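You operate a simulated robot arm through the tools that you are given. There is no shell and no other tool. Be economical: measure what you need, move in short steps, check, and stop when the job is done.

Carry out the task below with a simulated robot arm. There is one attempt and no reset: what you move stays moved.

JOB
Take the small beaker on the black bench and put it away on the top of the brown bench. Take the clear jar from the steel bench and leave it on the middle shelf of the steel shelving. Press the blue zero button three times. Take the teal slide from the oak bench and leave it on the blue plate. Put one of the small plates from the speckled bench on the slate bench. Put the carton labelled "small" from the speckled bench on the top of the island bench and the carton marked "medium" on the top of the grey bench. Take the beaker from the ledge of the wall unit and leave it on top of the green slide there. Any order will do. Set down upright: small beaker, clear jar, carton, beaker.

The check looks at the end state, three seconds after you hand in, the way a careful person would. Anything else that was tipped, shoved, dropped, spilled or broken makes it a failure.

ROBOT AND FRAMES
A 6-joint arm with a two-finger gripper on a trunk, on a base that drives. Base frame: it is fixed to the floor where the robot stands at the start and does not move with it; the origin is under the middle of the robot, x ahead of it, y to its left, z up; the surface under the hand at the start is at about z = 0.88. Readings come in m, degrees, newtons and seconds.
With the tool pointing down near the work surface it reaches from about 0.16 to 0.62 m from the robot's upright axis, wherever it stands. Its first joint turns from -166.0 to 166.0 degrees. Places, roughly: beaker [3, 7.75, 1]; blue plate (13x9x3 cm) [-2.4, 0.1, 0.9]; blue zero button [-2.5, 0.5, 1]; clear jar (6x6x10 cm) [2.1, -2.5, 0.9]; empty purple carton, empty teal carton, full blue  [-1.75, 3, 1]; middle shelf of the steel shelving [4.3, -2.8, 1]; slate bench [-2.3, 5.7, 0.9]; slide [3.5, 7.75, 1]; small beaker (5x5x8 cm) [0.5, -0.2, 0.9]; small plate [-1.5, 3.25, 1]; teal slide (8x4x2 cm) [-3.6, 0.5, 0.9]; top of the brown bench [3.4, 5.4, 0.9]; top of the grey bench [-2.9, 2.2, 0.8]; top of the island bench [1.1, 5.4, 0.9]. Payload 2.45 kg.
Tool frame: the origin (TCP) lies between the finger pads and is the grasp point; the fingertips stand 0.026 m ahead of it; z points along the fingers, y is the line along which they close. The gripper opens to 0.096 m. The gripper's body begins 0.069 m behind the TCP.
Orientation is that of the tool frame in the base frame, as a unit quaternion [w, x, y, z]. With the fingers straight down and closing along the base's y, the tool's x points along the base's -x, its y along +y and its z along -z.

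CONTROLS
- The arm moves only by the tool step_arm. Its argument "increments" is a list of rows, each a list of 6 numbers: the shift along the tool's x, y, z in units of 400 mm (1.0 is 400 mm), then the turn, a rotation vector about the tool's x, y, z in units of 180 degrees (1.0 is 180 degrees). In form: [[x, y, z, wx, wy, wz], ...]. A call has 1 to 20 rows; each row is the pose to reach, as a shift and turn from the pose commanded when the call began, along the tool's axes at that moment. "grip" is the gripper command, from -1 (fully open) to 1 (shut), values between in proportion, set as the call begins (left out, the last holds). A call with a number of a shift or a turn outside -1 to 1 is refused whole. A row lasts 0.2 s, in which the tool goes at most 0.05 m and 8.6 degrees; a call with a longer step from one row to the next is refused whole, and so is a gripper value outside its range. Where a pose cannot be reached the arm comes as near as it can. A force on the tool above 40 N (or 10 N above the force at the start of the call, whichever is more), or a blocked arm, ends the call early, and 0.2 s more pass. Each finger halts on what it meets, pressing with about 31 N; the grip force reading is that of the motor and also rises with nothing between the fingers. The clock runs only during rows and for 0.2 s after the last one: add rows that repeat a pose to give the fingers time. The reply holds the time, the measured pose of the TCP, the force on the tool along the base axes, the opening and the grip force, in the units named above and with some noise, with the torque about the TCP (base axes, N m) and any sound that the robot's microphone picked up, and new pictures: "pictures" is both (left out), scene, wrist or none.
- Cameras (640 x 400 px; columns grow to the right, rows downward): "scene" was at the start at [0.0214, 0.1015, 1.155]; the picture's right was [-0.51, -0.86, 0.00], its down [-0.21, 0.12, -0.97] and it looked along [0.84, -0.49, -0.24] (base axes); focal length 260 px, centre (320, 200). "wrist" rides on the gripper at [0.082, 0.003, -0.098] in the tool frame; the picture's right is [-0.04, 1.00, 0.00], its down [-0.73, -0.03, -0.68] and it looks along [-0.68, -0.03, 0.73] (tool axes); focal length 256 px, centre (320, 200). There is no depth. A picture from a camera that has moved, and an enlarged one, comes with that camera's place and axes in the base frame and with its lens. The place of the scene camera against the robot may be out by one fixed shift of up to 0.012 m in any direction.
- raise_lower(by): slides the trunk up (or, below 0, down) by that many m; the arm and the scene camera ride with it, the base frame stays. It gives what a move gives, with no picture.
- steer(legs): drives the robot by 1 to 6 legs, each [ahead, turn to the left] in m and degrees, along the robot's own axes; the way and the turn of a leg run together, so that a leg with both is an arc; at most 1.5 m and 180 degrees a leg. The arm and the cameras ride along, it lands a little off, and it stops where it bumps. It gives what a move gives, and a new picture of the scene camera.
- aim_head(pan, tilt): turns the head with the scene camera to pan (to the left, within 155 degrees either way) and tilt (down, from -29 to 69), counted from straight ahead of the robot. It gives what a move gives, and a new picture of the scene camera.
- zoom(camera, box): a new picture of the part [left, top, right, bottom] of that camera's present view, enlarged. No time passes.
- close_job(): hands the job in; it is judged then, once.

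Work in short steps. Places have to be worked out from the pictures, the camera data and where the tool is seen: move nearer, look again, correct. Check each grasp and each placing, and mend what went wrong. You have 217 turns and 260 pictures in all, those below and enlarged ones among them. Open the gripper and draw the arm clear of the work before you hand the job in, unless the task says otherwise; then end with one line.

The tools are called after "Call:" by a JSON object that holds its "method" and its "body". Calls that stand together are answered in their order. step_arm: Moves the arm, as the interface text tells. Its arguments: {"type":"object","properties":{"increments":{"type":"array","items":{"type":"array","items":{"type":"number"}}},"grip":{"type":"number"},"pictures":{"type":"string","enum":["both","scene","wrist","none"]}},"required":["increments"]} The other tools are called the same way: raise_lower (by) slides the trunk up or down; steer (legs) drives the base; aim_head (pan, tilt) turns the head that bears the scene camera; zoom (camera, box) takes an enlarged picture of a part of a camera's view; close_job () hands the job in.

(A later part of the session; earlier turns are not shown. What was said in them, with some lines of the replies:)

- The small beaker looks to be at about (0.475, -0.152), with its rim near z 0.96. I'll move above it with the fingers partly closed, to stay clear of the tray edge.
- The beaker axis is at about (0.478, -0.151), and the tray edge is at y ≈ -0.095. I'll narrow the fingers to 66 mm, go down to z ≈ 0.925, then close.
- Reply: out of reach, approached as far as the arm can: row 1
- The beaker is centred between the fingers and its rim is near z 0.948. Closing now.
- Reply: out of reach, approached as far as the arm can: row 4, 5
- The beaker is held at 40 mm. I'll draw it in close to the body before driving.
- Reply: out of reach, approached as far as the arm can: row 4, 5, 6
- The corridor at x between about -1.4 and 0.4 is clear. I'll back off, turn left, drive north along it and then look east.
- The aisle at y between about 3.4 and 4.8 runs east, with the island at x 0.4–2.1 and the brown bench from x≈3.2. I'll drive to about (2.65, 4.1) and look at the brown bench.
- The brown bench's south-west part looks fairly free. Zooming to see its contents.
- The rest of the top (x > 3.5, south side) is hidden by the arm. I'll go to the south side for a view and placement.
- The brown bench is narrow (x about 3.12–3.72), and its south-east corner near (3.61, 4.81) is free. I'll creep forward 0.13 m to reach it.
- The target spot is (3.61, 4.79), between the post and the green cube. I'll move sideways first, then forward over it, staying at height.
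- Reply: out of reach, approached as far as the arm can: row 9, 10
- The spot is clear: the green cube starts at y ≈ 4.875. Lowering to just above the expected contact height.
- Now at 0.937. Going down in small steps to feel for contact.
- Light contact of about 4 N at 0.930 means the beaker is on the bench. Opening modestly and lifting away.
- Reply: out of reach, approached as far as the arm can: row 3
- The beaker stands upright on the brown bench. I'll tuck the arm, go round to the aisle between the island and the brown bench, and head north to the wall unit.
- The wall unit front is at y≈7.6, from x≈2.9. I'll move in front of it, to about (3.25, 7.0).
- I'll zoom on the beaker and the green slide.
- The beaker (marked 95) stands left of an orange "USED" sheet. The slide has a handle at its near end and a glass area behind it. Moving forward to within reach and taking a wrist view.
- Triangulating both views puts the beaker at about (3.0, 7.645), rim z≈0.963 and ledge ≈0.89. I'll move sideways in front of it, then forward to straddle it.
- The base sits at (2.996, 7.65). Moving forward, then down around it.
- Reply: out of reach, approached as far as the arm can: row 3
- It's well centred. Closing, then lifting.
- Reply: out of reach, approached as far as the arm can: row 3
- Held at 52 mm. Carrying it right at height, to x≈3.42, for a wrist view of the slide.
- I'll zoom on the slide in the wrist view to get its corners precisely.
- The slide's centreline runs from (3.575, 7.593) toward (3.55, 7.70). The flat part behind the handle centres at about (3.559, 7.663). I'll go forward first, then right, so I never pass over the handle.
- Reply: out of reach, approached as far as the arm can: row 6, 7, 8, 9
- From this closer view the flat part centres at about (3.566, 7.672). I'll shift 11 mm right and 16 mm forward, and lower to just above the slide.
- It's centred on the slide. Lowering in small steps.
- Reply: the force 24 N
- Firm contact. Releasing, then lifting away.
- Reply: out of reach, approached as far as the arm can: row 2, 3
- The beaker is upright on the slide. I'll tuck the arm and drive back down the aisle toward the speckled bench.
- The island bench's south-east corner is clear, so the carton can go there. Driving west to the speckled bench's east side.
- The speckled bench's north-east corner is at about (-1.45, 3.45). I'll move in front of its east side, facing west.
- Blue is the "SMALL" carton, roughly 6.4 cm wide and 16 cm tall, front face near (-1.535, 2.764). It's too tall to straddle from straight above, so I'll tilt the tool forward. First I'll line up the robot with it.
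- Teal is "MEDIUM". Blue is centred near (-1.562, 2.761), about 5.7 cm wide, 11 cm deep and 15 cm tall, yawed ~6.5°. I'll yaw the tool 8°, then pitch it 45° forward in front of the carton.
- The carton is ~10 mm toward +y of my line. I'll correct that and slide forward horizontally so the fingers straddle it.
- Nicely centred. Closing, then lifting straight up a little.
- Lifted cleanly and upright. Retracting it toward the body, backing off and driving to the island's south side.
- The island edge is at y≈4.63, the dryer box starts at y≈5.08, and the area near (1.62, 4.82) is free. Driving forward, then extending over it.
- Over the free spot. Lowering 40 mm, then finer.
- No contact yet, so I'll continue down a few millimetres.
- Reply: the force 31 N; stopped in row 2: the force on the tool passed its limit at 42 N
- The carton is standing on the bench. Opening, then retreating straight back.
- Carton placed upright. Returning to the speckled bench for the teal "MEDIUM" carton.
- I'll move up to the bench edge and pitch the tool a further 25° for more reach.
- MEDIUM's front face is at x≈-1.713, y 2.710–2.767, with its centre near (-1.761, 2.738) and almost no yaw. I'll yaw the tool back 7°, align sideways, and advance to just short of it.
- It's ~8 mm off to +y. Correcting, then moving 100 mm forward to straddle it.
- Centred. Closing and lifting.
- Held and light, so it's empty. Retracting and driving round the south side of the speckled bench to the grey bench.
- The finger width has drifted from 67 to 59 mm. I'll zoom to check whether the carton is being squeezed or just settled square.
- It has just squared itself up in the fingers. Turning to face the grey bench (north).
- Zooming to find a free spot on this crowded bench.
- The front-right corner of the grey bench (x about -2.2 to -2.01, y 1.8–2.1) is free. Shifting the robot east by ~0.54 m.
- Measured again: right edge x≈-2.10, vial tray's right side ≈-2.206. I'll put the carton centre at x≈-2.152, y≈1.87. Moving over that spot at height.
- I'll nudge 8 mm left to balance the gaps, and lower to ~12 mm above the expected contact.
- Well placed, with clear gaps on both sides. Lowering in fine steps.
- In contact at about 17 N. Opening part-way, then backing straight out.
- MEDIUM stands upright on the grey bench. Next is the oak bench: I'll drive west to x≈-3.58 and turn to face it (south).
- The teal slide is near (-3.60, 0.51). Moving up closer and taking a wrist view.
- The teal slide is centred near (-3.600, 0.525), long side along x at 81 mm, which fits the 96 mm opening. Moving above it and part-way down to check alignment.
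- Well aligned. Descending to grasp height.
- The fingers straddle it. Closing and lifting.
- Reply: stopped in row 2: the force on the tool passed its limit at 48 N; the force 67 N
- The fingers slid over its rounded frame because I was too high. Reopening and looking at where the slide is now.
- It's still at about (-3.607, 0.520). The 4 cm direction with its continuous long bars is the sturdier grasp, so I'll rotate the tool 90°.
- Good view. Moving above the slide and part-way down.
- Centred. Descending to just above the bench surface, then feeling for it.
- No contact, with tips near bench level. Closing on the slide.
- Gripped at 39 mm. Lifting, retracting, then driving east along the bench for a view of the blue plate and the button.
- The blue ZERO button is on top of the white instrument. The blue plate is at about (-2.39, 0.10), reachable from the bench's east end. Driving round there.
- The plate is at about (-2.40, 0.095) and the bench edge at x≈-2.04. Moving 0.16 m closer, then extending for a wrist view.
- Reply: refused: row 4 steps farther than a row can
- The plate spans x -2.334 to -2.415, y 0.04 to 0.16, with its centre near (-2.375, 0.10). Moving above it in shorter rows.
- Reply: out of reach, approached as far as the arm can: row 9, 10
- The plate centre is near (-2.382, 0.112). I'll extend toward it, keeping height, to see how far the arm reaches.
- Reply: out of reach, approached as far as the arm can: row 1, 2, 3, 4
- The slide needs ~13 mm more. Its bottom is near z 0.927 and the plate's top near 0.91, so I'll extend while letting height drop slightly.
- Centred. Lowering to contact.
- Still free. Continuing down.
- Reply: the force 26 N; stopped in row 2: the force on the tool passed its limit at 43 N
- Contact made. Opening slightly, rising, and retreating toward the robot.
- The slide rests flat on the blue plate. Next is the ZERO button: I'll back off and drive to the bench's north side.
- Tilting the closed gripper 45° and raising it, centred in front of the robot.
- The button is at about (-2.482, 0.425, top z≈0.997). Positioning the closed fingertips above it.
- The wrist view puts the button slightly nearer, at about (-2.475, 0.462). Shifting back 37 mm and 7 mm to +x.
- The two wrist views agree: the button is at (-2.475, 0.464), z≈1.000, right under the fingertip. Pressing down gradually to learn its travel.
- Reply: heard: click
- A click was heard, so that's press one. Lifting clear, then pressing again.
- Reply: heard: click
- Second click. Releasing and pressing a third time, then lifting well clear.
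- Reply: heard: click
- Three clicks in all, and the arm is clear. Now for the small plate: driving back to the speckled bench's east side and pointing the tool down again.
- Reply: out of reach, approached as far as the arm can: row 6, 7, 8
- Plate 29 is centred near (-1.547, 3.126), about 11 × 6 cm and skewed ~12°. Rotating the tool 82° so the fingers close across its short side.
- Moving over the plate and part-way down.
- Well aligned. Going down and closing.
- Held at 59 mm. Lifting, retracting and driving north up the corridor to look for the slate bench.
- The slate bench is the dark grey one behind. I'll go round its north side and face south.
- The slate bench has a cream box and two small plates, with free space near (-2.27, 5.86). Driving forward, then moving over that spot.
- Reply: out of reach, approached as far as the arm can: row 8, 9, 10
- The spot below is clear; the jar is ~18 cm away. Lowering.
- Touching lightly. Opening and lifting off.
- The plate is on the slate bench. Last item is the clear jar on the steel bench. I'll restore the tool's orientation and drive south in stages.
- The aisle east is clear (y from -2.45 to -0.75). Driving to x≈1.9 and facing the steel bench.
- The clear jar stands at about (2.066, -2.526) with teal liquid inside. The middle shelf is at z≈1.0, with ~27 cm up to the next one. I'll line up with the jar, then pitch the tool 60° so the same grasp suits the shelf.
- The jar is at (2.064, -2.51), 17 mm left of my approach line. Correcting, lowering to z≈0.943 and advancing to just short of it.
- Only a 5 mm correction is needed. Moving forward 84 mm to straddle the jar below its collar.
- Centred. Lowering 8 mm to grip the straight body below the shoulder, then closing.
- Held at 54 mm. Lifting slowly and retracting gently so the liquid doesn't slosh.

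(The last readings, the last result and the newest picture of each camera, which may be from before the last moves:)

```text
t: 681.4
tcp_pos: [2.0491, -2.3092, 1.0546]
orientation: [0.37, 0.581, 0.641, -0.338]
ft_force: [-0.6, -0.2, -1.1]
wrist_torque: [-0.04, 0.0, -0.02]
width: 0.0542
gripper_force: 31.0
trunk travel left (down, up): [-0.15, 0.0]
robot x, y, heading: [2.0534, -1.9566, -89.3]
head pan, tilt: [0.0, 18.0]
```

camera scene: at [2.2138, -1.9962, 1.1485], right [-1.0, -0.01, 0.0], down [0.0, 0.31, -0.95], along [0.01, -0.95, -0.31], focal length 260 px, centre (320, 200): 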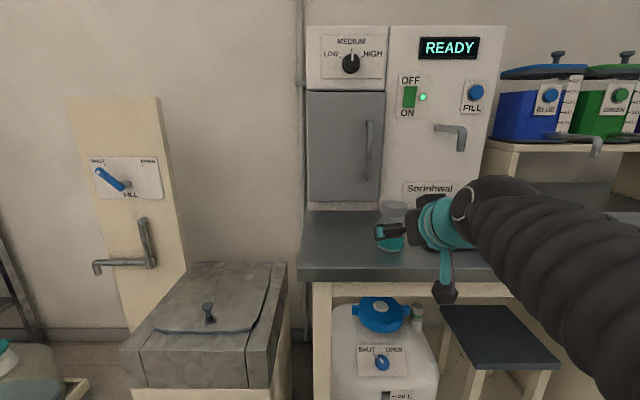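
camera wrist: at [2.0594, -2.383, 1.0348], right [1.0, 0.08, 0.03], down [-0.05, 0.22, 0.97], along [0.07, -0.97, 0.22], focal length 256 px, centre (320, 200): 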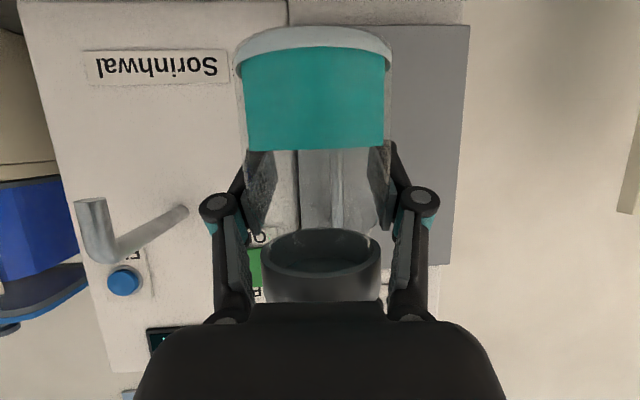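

Liquid level and steady. Driving east to the steel shelving and facing it.

Call:
{"method": "steer", "body": {"legs": [[-0.4, 0], [0, 89.5], [1.2, 0], [0.95, 0], [0, -90]]}}

Call:
{"method": "aim_head", "body": {"pan": 0, "tilt": 10}}

```text
t: 701.8
tcp_pos: [4.1751, -1.9139, 1.0545]
orientation: [0.362, 0.596, 0.627, -0.347]
ft_force: [-0.5, 0.4, -0.3]
wrist_torque: [0.0, 0.03, -0.03]
width: 0.0539
gripper_force: 31.4
trunk travel left (down, up): [-0.15, 0.0]
robot x, y, heading: [4.1998, -1.5577, -92.2]
head pan, tilt: [0.0, 18.0]
camera scene: at [4.3553, -1.6098, 1.1485], right [-1.0, 0.04, 0.0], down [0.01, 0.31, -0.95], along [-0.04, -0.95, -0.31], focal length 260 px, centre (320, 200)
```

scene: 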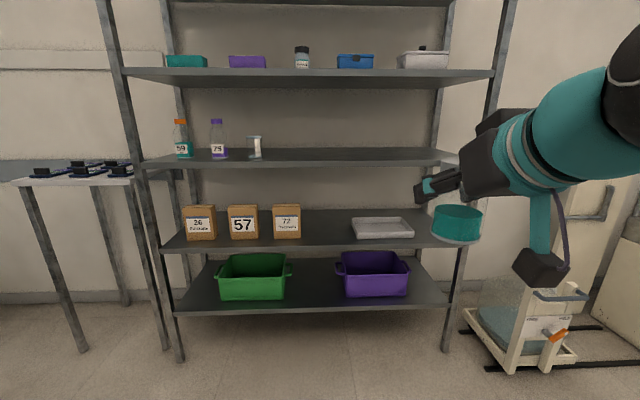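

```text
t: 702.5
tcp_pos: [4.1753, -1.9141, 1.0539]
orientation: [0.362, 0.596, 0.627, -0.347]
ft_force: [-0.3, -0.6, -1.1]
wrist_torque: [-0.01, -0.01, 0.02]
width: 0.0542
gripper_force: 30.6
trunk travel left (down, up): [-0.15, 0.0]
robot x, y, heading: [4.1974, -1.5611, -92.4]
head pan, tilt: [0.0, 10.0]
camera scene: at [4.3553, -1.6095, 1.1615], right [-1.0, 0.04, 0.0], down [0.01, 0.17, -0.98], along [-0.04, -0.98, -0.17], focal length 260 px, centre (320, 200)
```

scene: 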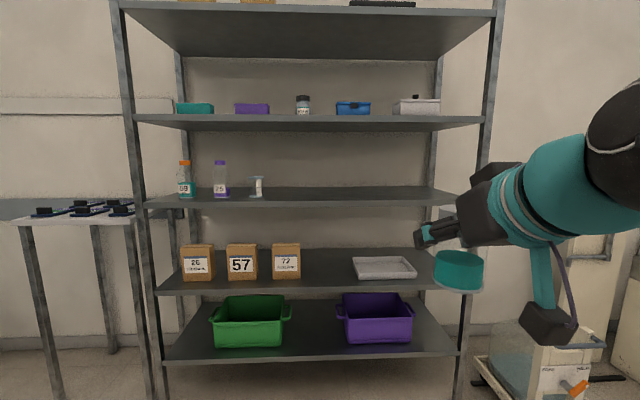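

The middle (third) shelf is at z≈0.98 with its front edge at y≈-2.61. Its right half is free, and the jar already lines up with it. Zooming on the edge, then approaching.

Call:
{"method": "zoom", "body": {"camera": "scene", "box": [240, 100, 460, 230]}}

Call:
{"method": "steer", "body": {"legs": [[0.3, 1.0], [0.3, 1.0]]}}

```text
2.91 times, centred on (350, 165) of scene
camera zoom: at [4.3553, -1.6095, 1.1615], right [-1.0, 0.04, 0.0], down [0.01, 0.17, -0.98], along [-0.04, -0.98, -0.17], focal length 758 px, centre (233, 302)
```

zoom: 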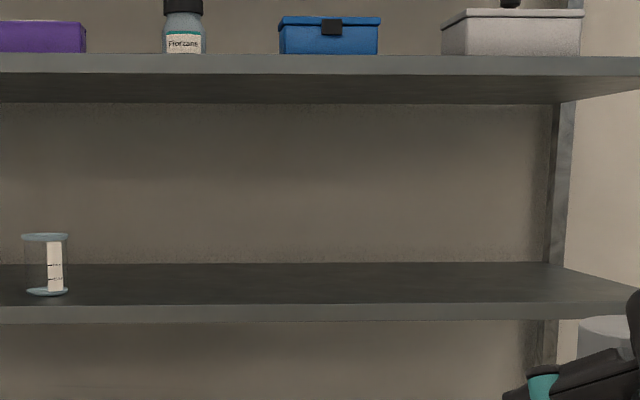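

```text
t: 706.2
tcp_pos: [4.175, -2.524, 1.0548]
orientation: [0.367, 0.585, 0.638, -0.34]
ft_force: [-0.2, -0.8, -1.4]
wrist_torque: [-0.03, 0.0, 0.01]
width: 0.0539
gripper_force: 30.5
trunk travel left (down, up): [-0.15, 0.0]
robot x, y, heading: [4.1854, -2.1694, -90.1]
head pan, tilt: [0.0, 10.0]
camera scene: at [4.3431, -2.2129, 1.1615], right [-1.0, 0.0, 0.0], down [0.0, 0.17, -0.98], along [0.0, -0.98, -0.17], focal length 260 px, centre (320, 200)
```

scene: 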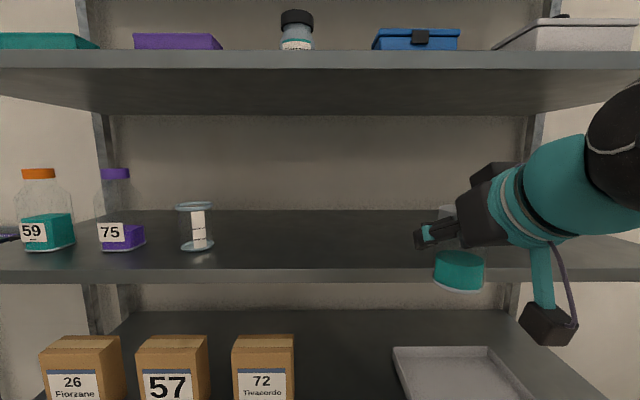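

The shelf top is at z≈0.984 and the jar bottom at ≈1.0. Raising 8 mm for margin and extending slowly in over the shelf.

Call:
{"method": "step_arm", "body": {"increments": [[-0.0174, 0, -0.01, 0, 0, 0], [-0.035, 0, 0.02, 0, 0, 0], [-0.065, 0, 0.073, 0, 0, 0], [-0.1, 0, 0.134, 0, 0, 0], [-0.135, 0, 0.195, 0, 0, 0], [-0.17, 0, 0.256, 0, 0, 0], [-0.2, 0, 0.309, 0, 0, 0], [-0.2264, 0, 0.3546, 0, 0, 0], [-0.2264, 0, 0.3546, 0, 0, 0]]}}

```text
t: 708.2
tcp_pos: [4.1914, -2.6917, 1.0617]
orientation: [0.368, 0.585, 0.638, -0.34]
ft_force: [-0.1, 0.9, -0.5]
wrist_torque: [-0.02, 0.0, -0.03]
width: 0.0543
gripper_force: 31.2
trunk travel left (down, up): [-0.15, 0.0]
robot x, y, heading: [4.1872, -2.1676, -90.1]
head pan, tilt: [0.0, 10.0]
camera scene: at [4.3431, -2.2129, 1.1615], right [-1.0, 0.0, 0.0], down [0.0, 0.17, -0.98], along [0.0, -0.98, -0.17], focal length 260 px, centre (320, 200)
camera wrist: at [4.1835, -2.5663, 1.0402], right [1.0, 0.07, 0.03], down [-0.05, 0.22, 0.97], along [0.06, -0.97, 0.22], focal length 256 px, centre (320, 200)
```

scene: 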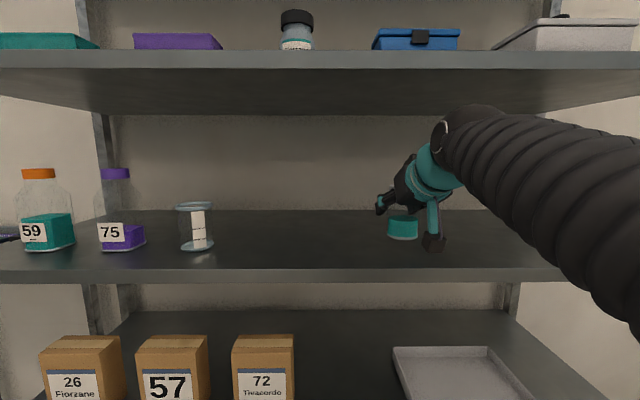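
wrist: 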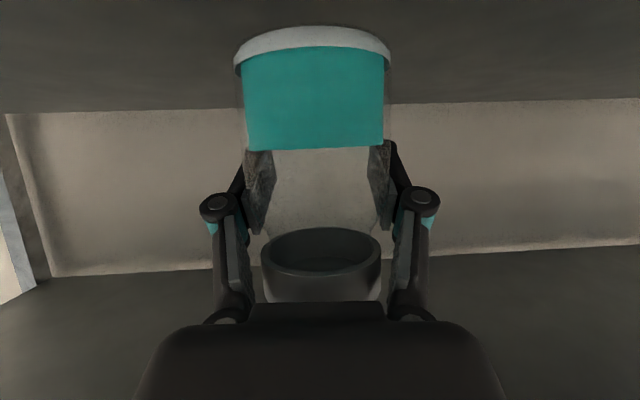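

The jar is well inside. Lowering gently, first 15 mm, then in small steps.

Call:
{"method": "step_arm", "body": {"increments": [[0.011, 0, 0.0062, 0, 0, 0], [0.022, 0, 0.0124, 0, 0, 0], [0.0325, 0, 0.0186, 0, 0, 0], [0.0325, 0, 0.0186, 0, 0, 0]], "pictures": "none"}}

Call:
{"method": "step_arm", "body": {"increments": [[0.004, 0, 0.0025, 0, 0, 0], [0.0087, 0, 0.005, 0, 0, 0], [0.0087, 0, 0.005, 0, 0, 0]], "pictures": "none"}}

Call:
{"method": "step_arm", "body": {"increments": [[0.004, 0, 0.0025, 0, 0, 0], [0.0065, 0, 0.0037, 0, 0, 0], [0.0065, 0, 0.0037, 0, 0, 0]], "pictures": "none"}}

```text
t: 709.2
tcp_pos: [4.1901, -2.6918, 1.0471]
orientation: [0.368, 0.585, 0.637, -0.341]
ft_force: [-1.1, -0.5, -0.5]
wrist_torque: [0.01, -0.01, 0.04]
width: 0.0542
gripper_force: 30.9
trunk travel left (down, up): [-0.15, 0.0]
robot x, y, heading: [4.1856, -2.1736, -90.1]
head pan, tilt: [0.0, 10.0]
```

```text
t: 710.0
tcp_pos: [4.1902, -2.6911, 1.0442]
orientation: [0.368, 0.585, 0.638, -0.34]
ft_force: [-0.1, -0.5, -1.4]
wrist_torque: [-0.04, -0.01, 0.0]
width: 0.0541
gripper_force: 31.2
trunk travel left (down, up): [-0.15, 0.0]
robot x, y, heading: [4.1819, -2.1693, -90.5]
head pan, tilt: [0.0, 10.0]
```

```text
t: 710.9
tcp_pos: [4.1902, -2.6919, 1.0391]
orientation: [0.367, 0.586, 0.638, -0.34]
ft_force: [-0.1, 0.2, -1.9]
wrist_torque: [-0.02, -0.02, -0.02]
width: 0.054
gripper_force: 31.1
trunk travel left (down, up): [-0.15, 0.0]
robot x, y, heading: [4.1883, -2.1693, -89.9]
head pan, tilt: [0.0, 10.0]
```

Call:
{"method": "step_arm", "body": {"increments": [[0.003, 0, 0.0017, 0, 0, 0], [0.0065, 0, 0.0037, 0, 0, 0], [0.0065, 0, 0.0037, 0, 0, 0]], "pictures": "none"}}

Call:
{"method": "step_arm", "body": {"increments": [[0.003, 0, 0.0017, 0, 0, 0], [0.0055, 0, 0.003, 0, 0, 0], [0.0055, 0, 0.003, 0, 0, 0]], "pictures": "wrist"}}

```text
t: 711.6
tcp_pos: [4.189, -2.6909, 1.0366]
orientation: [0.367, 0.585, 0.638, -0.34]
ft_force: [-0.2, -0.6, -0.7]
wrist_torque: [-0.04, 0.0, 0.02]
width: 0.0542
gripper_force: 31.2
trunk travel left (down, up): [-0.15, 0.0]
robot x, y, heading: [4.185, -2.1711, -90.1]
head pan, tilt: [0.0, 10.0]
```

```text
t: 712.5
tcp_pos: [4.1888, -2.6914, 1.0351]
orientation: [0.368, 0.585, 0.638, -0.34]
ft_force: [0.1, 0.8, -1.1]
wrist_torque: [-0.02, -0.02, -0.03]
width: 0.0537
gripper_force: 30.9
trunk travel left (down, up): [-0.15, 0.0]
robot x, y, heading: [4.1829, -2.1721, -90.0]
head pan, tilt: [0.0, 10.0]
camera wrist: at [4.1823, -2.5657, 1.0129], right [1.0, 0.07, 0.03], down [-0.05, 0.22, 0.97], along [0.06, -0.97, 0.22], focal length 256 px, centre (320, 200)
```

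wrist: 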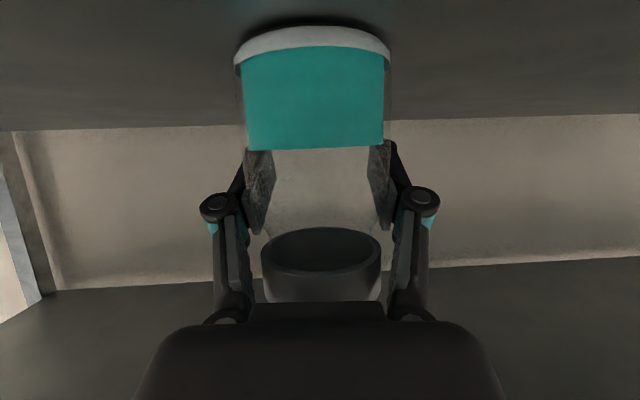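

The contact shadow suggests it's very near the shelf, though there's no force yet. Continuing down in small steps.

Call:
{"method": "step_arm", "body": {"increments": [[0.003, 0, 0.0017, 0, 0, 0], [0.0065, 0, 0.0037, 0, 0, 0], [0.0065, 0, 0.0037, 0, 0, 0]], "pictures": "none"}}

Call:
{"method": "step_arm", "body": {"increments": [[0.003, 0, 0.0017, 0, 0, 0], [0.005, 0, 0.0028, 0, 0, 0], [0.005, 0, 0.0028, 0, 0, 0]], "pictures": "none"}}

```text
t: 713.2
tcp_pos: [4.1877, -2.6901, 1.0343]
orientation: [0.369, 0.584, 0.638, -0.341]
ft_force: [-0.2, -3.0, 17.2]
wrist_torque: [0.48, -0.13, 0.05]
width: 0.054
gripper_force: 30.8
trunk travel left (down, up): [-0.15, 0.0]
robot x, y, heading: [4.1846, -2.1726, -90.0]
head pan, tilt: [0.0, 10.0]
```

```text
t: 714.0
tcp_pos: [4.1891, -2.6907, 1.0308]
orientation: [0.368, 0.585, 0.637, -0.341]
ft_force: [-3.0, -4.0, 25.3]
wrist_torque: [0.33, 0.19, 0.15]
width: 0.0542
gripper_force: 31.1
trunk travel left (down, up): [-0.15, 0.0]
robot x, y, heading: [4.1861, -2.1713, -90.5]
head pan, tilt: [0.0, 10.0]
```

In contact. Relieving the pressure a little, opening, and backing straight out.

Call:
{"method": "step_arm", "body": {"increments": [[-0.006, 0, -0.0034, 0, 0, 0], [-0.006, 0, -0.0034, 0, 0, 0]], "pictures": "none"}}

Call:
{"method": "step_arm", "body": {"increments": [[0, 0, 0, 0, 0, 0], [0, 0, 0, 0, 0, 0], [0, 0, 0, 0, 0, 0]], "grip": -1, "pictures": "wrist"}}

Call:
{"method": "step_arm", "body": {"increments": [[0.015, 0, -0.026, 0, 0, 0], [0.04, 0, -0.07, 0, 0, 0], [0.085, 0, -0.148, 0, 0, 0], [0.135, 0, -0.235, 0, 0, 0], [0.185, 0, -0.323, 0, 0, 0], [0.22, 0, -0.384, 0, 0, 0]]}}

```text
t: 714.6
tcp_pos: [4.1894, -2.6915, 1.0317]
orientation: [0.367, 0.586, 0.638, -0.339]
ft_force: [-1.1, 1.0, 5.3]
wrist_torque: [-0.03, 0.1, -0.02]
width: 0.0541
gripper_force: 30.8
trunk travel left (down, up): [-0.15, 0.0]
robot x, y, heading: [4.1892, -2.1738, -90.2]
head pan, tilt: [0.0, 10.0]
```

```text
t: 715.5
tcp_pos: [4.1885, -2.6904, 1.0318]
orientation: [0.368, 0.585, 0.639, -0.339]
ft_force: [0.1, 0.2, -0.2]
wrist_torque: [-0.01, 0.03, 0.01]
width: 0.0959
gripper_force: 0.0
trunk travel left (down, up): [-0.15, 0.0]
robot x, y, heading: [4.1851, -2.1689, -90.1]
head pan, tilt: [0.0, 10.0]
camera wrist: at [4.182, -2.5654, 1.0105], right [1.0, 0.07, 0.03], down [-0.05, 0.22, 0.97], along [0.06, -0.97, 0.22], focal length 256 px, centre (320, 200)
```

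wrist: 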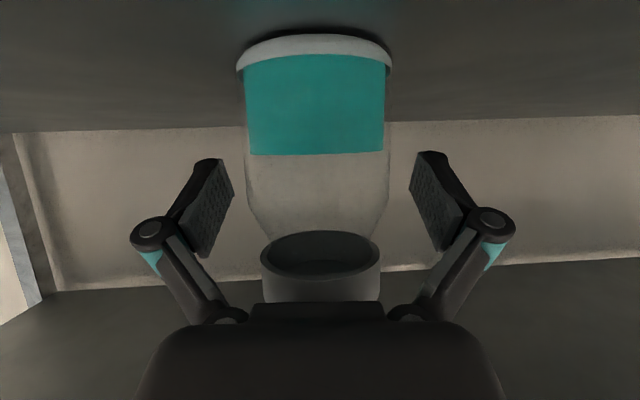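

```text
t: 716.9
tcp_pos: [4.1741, -2.5144, 1.0317]
orientation: [0.367, 0.585, 0.639, -0.339]
ft_force: [0.0, -0.9, 0.1]
wrist_torque: [0.04, 0.03, -0.03]
width: 0.096
gripper_force: 0.1
trunk travel left (down, up): [-0.15, 0.0]
robot x, y, heading: [4.1828, -2.1693, -90.1]
head pan, tilt: [0.0, 10.0]
camera scene: at [4.3429, -2.2132, 1.1615], right [-1.0, 0.0, 0.0], down [0.0, 0.17, -0.98], along [0.0, -0.98, -0.17], focal length 260 px, centre (320, 200)
camera wrist: at [4.1663, -2.3886, 1.0101], right [1.0, 0.07, 0.03], down [-0.05, 0.22, 0.97], along [0.06, -0.97, 0.22], focal length 256 px, centre (320, 200)
```

scene: 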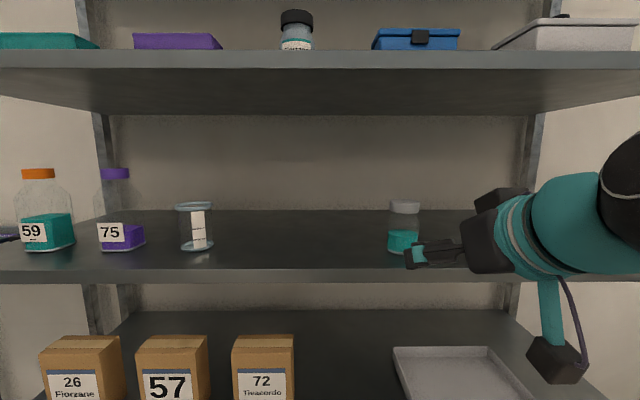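
wrist: 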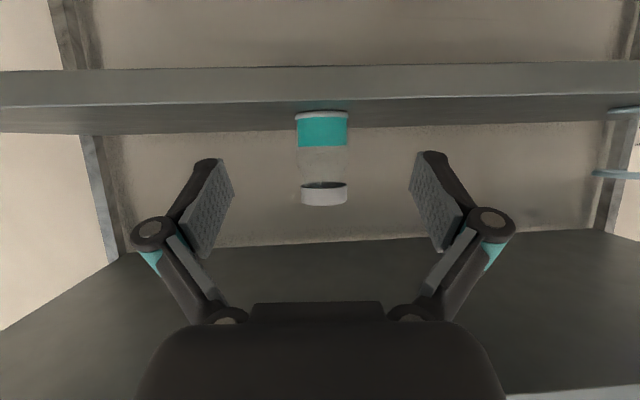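

The jar stands upright on the middle shelf and every item is placed. Backing the robot clear before handing in.

Call:
{"method": "steer", "body": {"legs": [[-0.4, 0]]}}

Call:
{"method": "close_job", "body": {}}

```text
t: 719.3
tcp_pos: [4.1759, -2.1196, 1.0316]
orientation: [0.369, 0.583, 0.639, -0.339]
ft_force: [0.4, -0.2, -0.4]
wrist_torque: [-0.03, 0.02, 0.0]
width: 0.0961
gripper_force: 0.2
trunk travel left (down, up): [-0.15, 0.0]
robot x, y, heading: [4.1842, -1.7764, -89.9]
head pan, tilt: [0.0, 10.0]
camera scene: at [4.3432, -1.817, 1.1615], right [-1.0, 0.0, 0.0], down [0.0, 0.17, -0.98], along [0.0, -0.98, -0.17], focal length 260 px, centre (320, 200)
```

scene: 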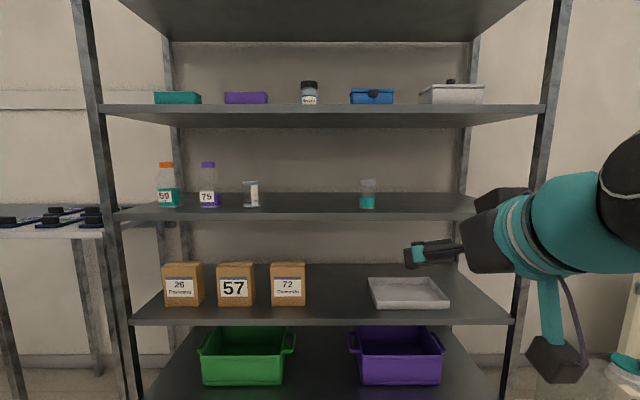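

```text
The job is handed in.
```

The job is handed in: all seven items are where you asked, the beakers, jar and cartons are standing upright, and the zero button clicked three times; my first try at the teal slide slipped over it without moving it noticeably.
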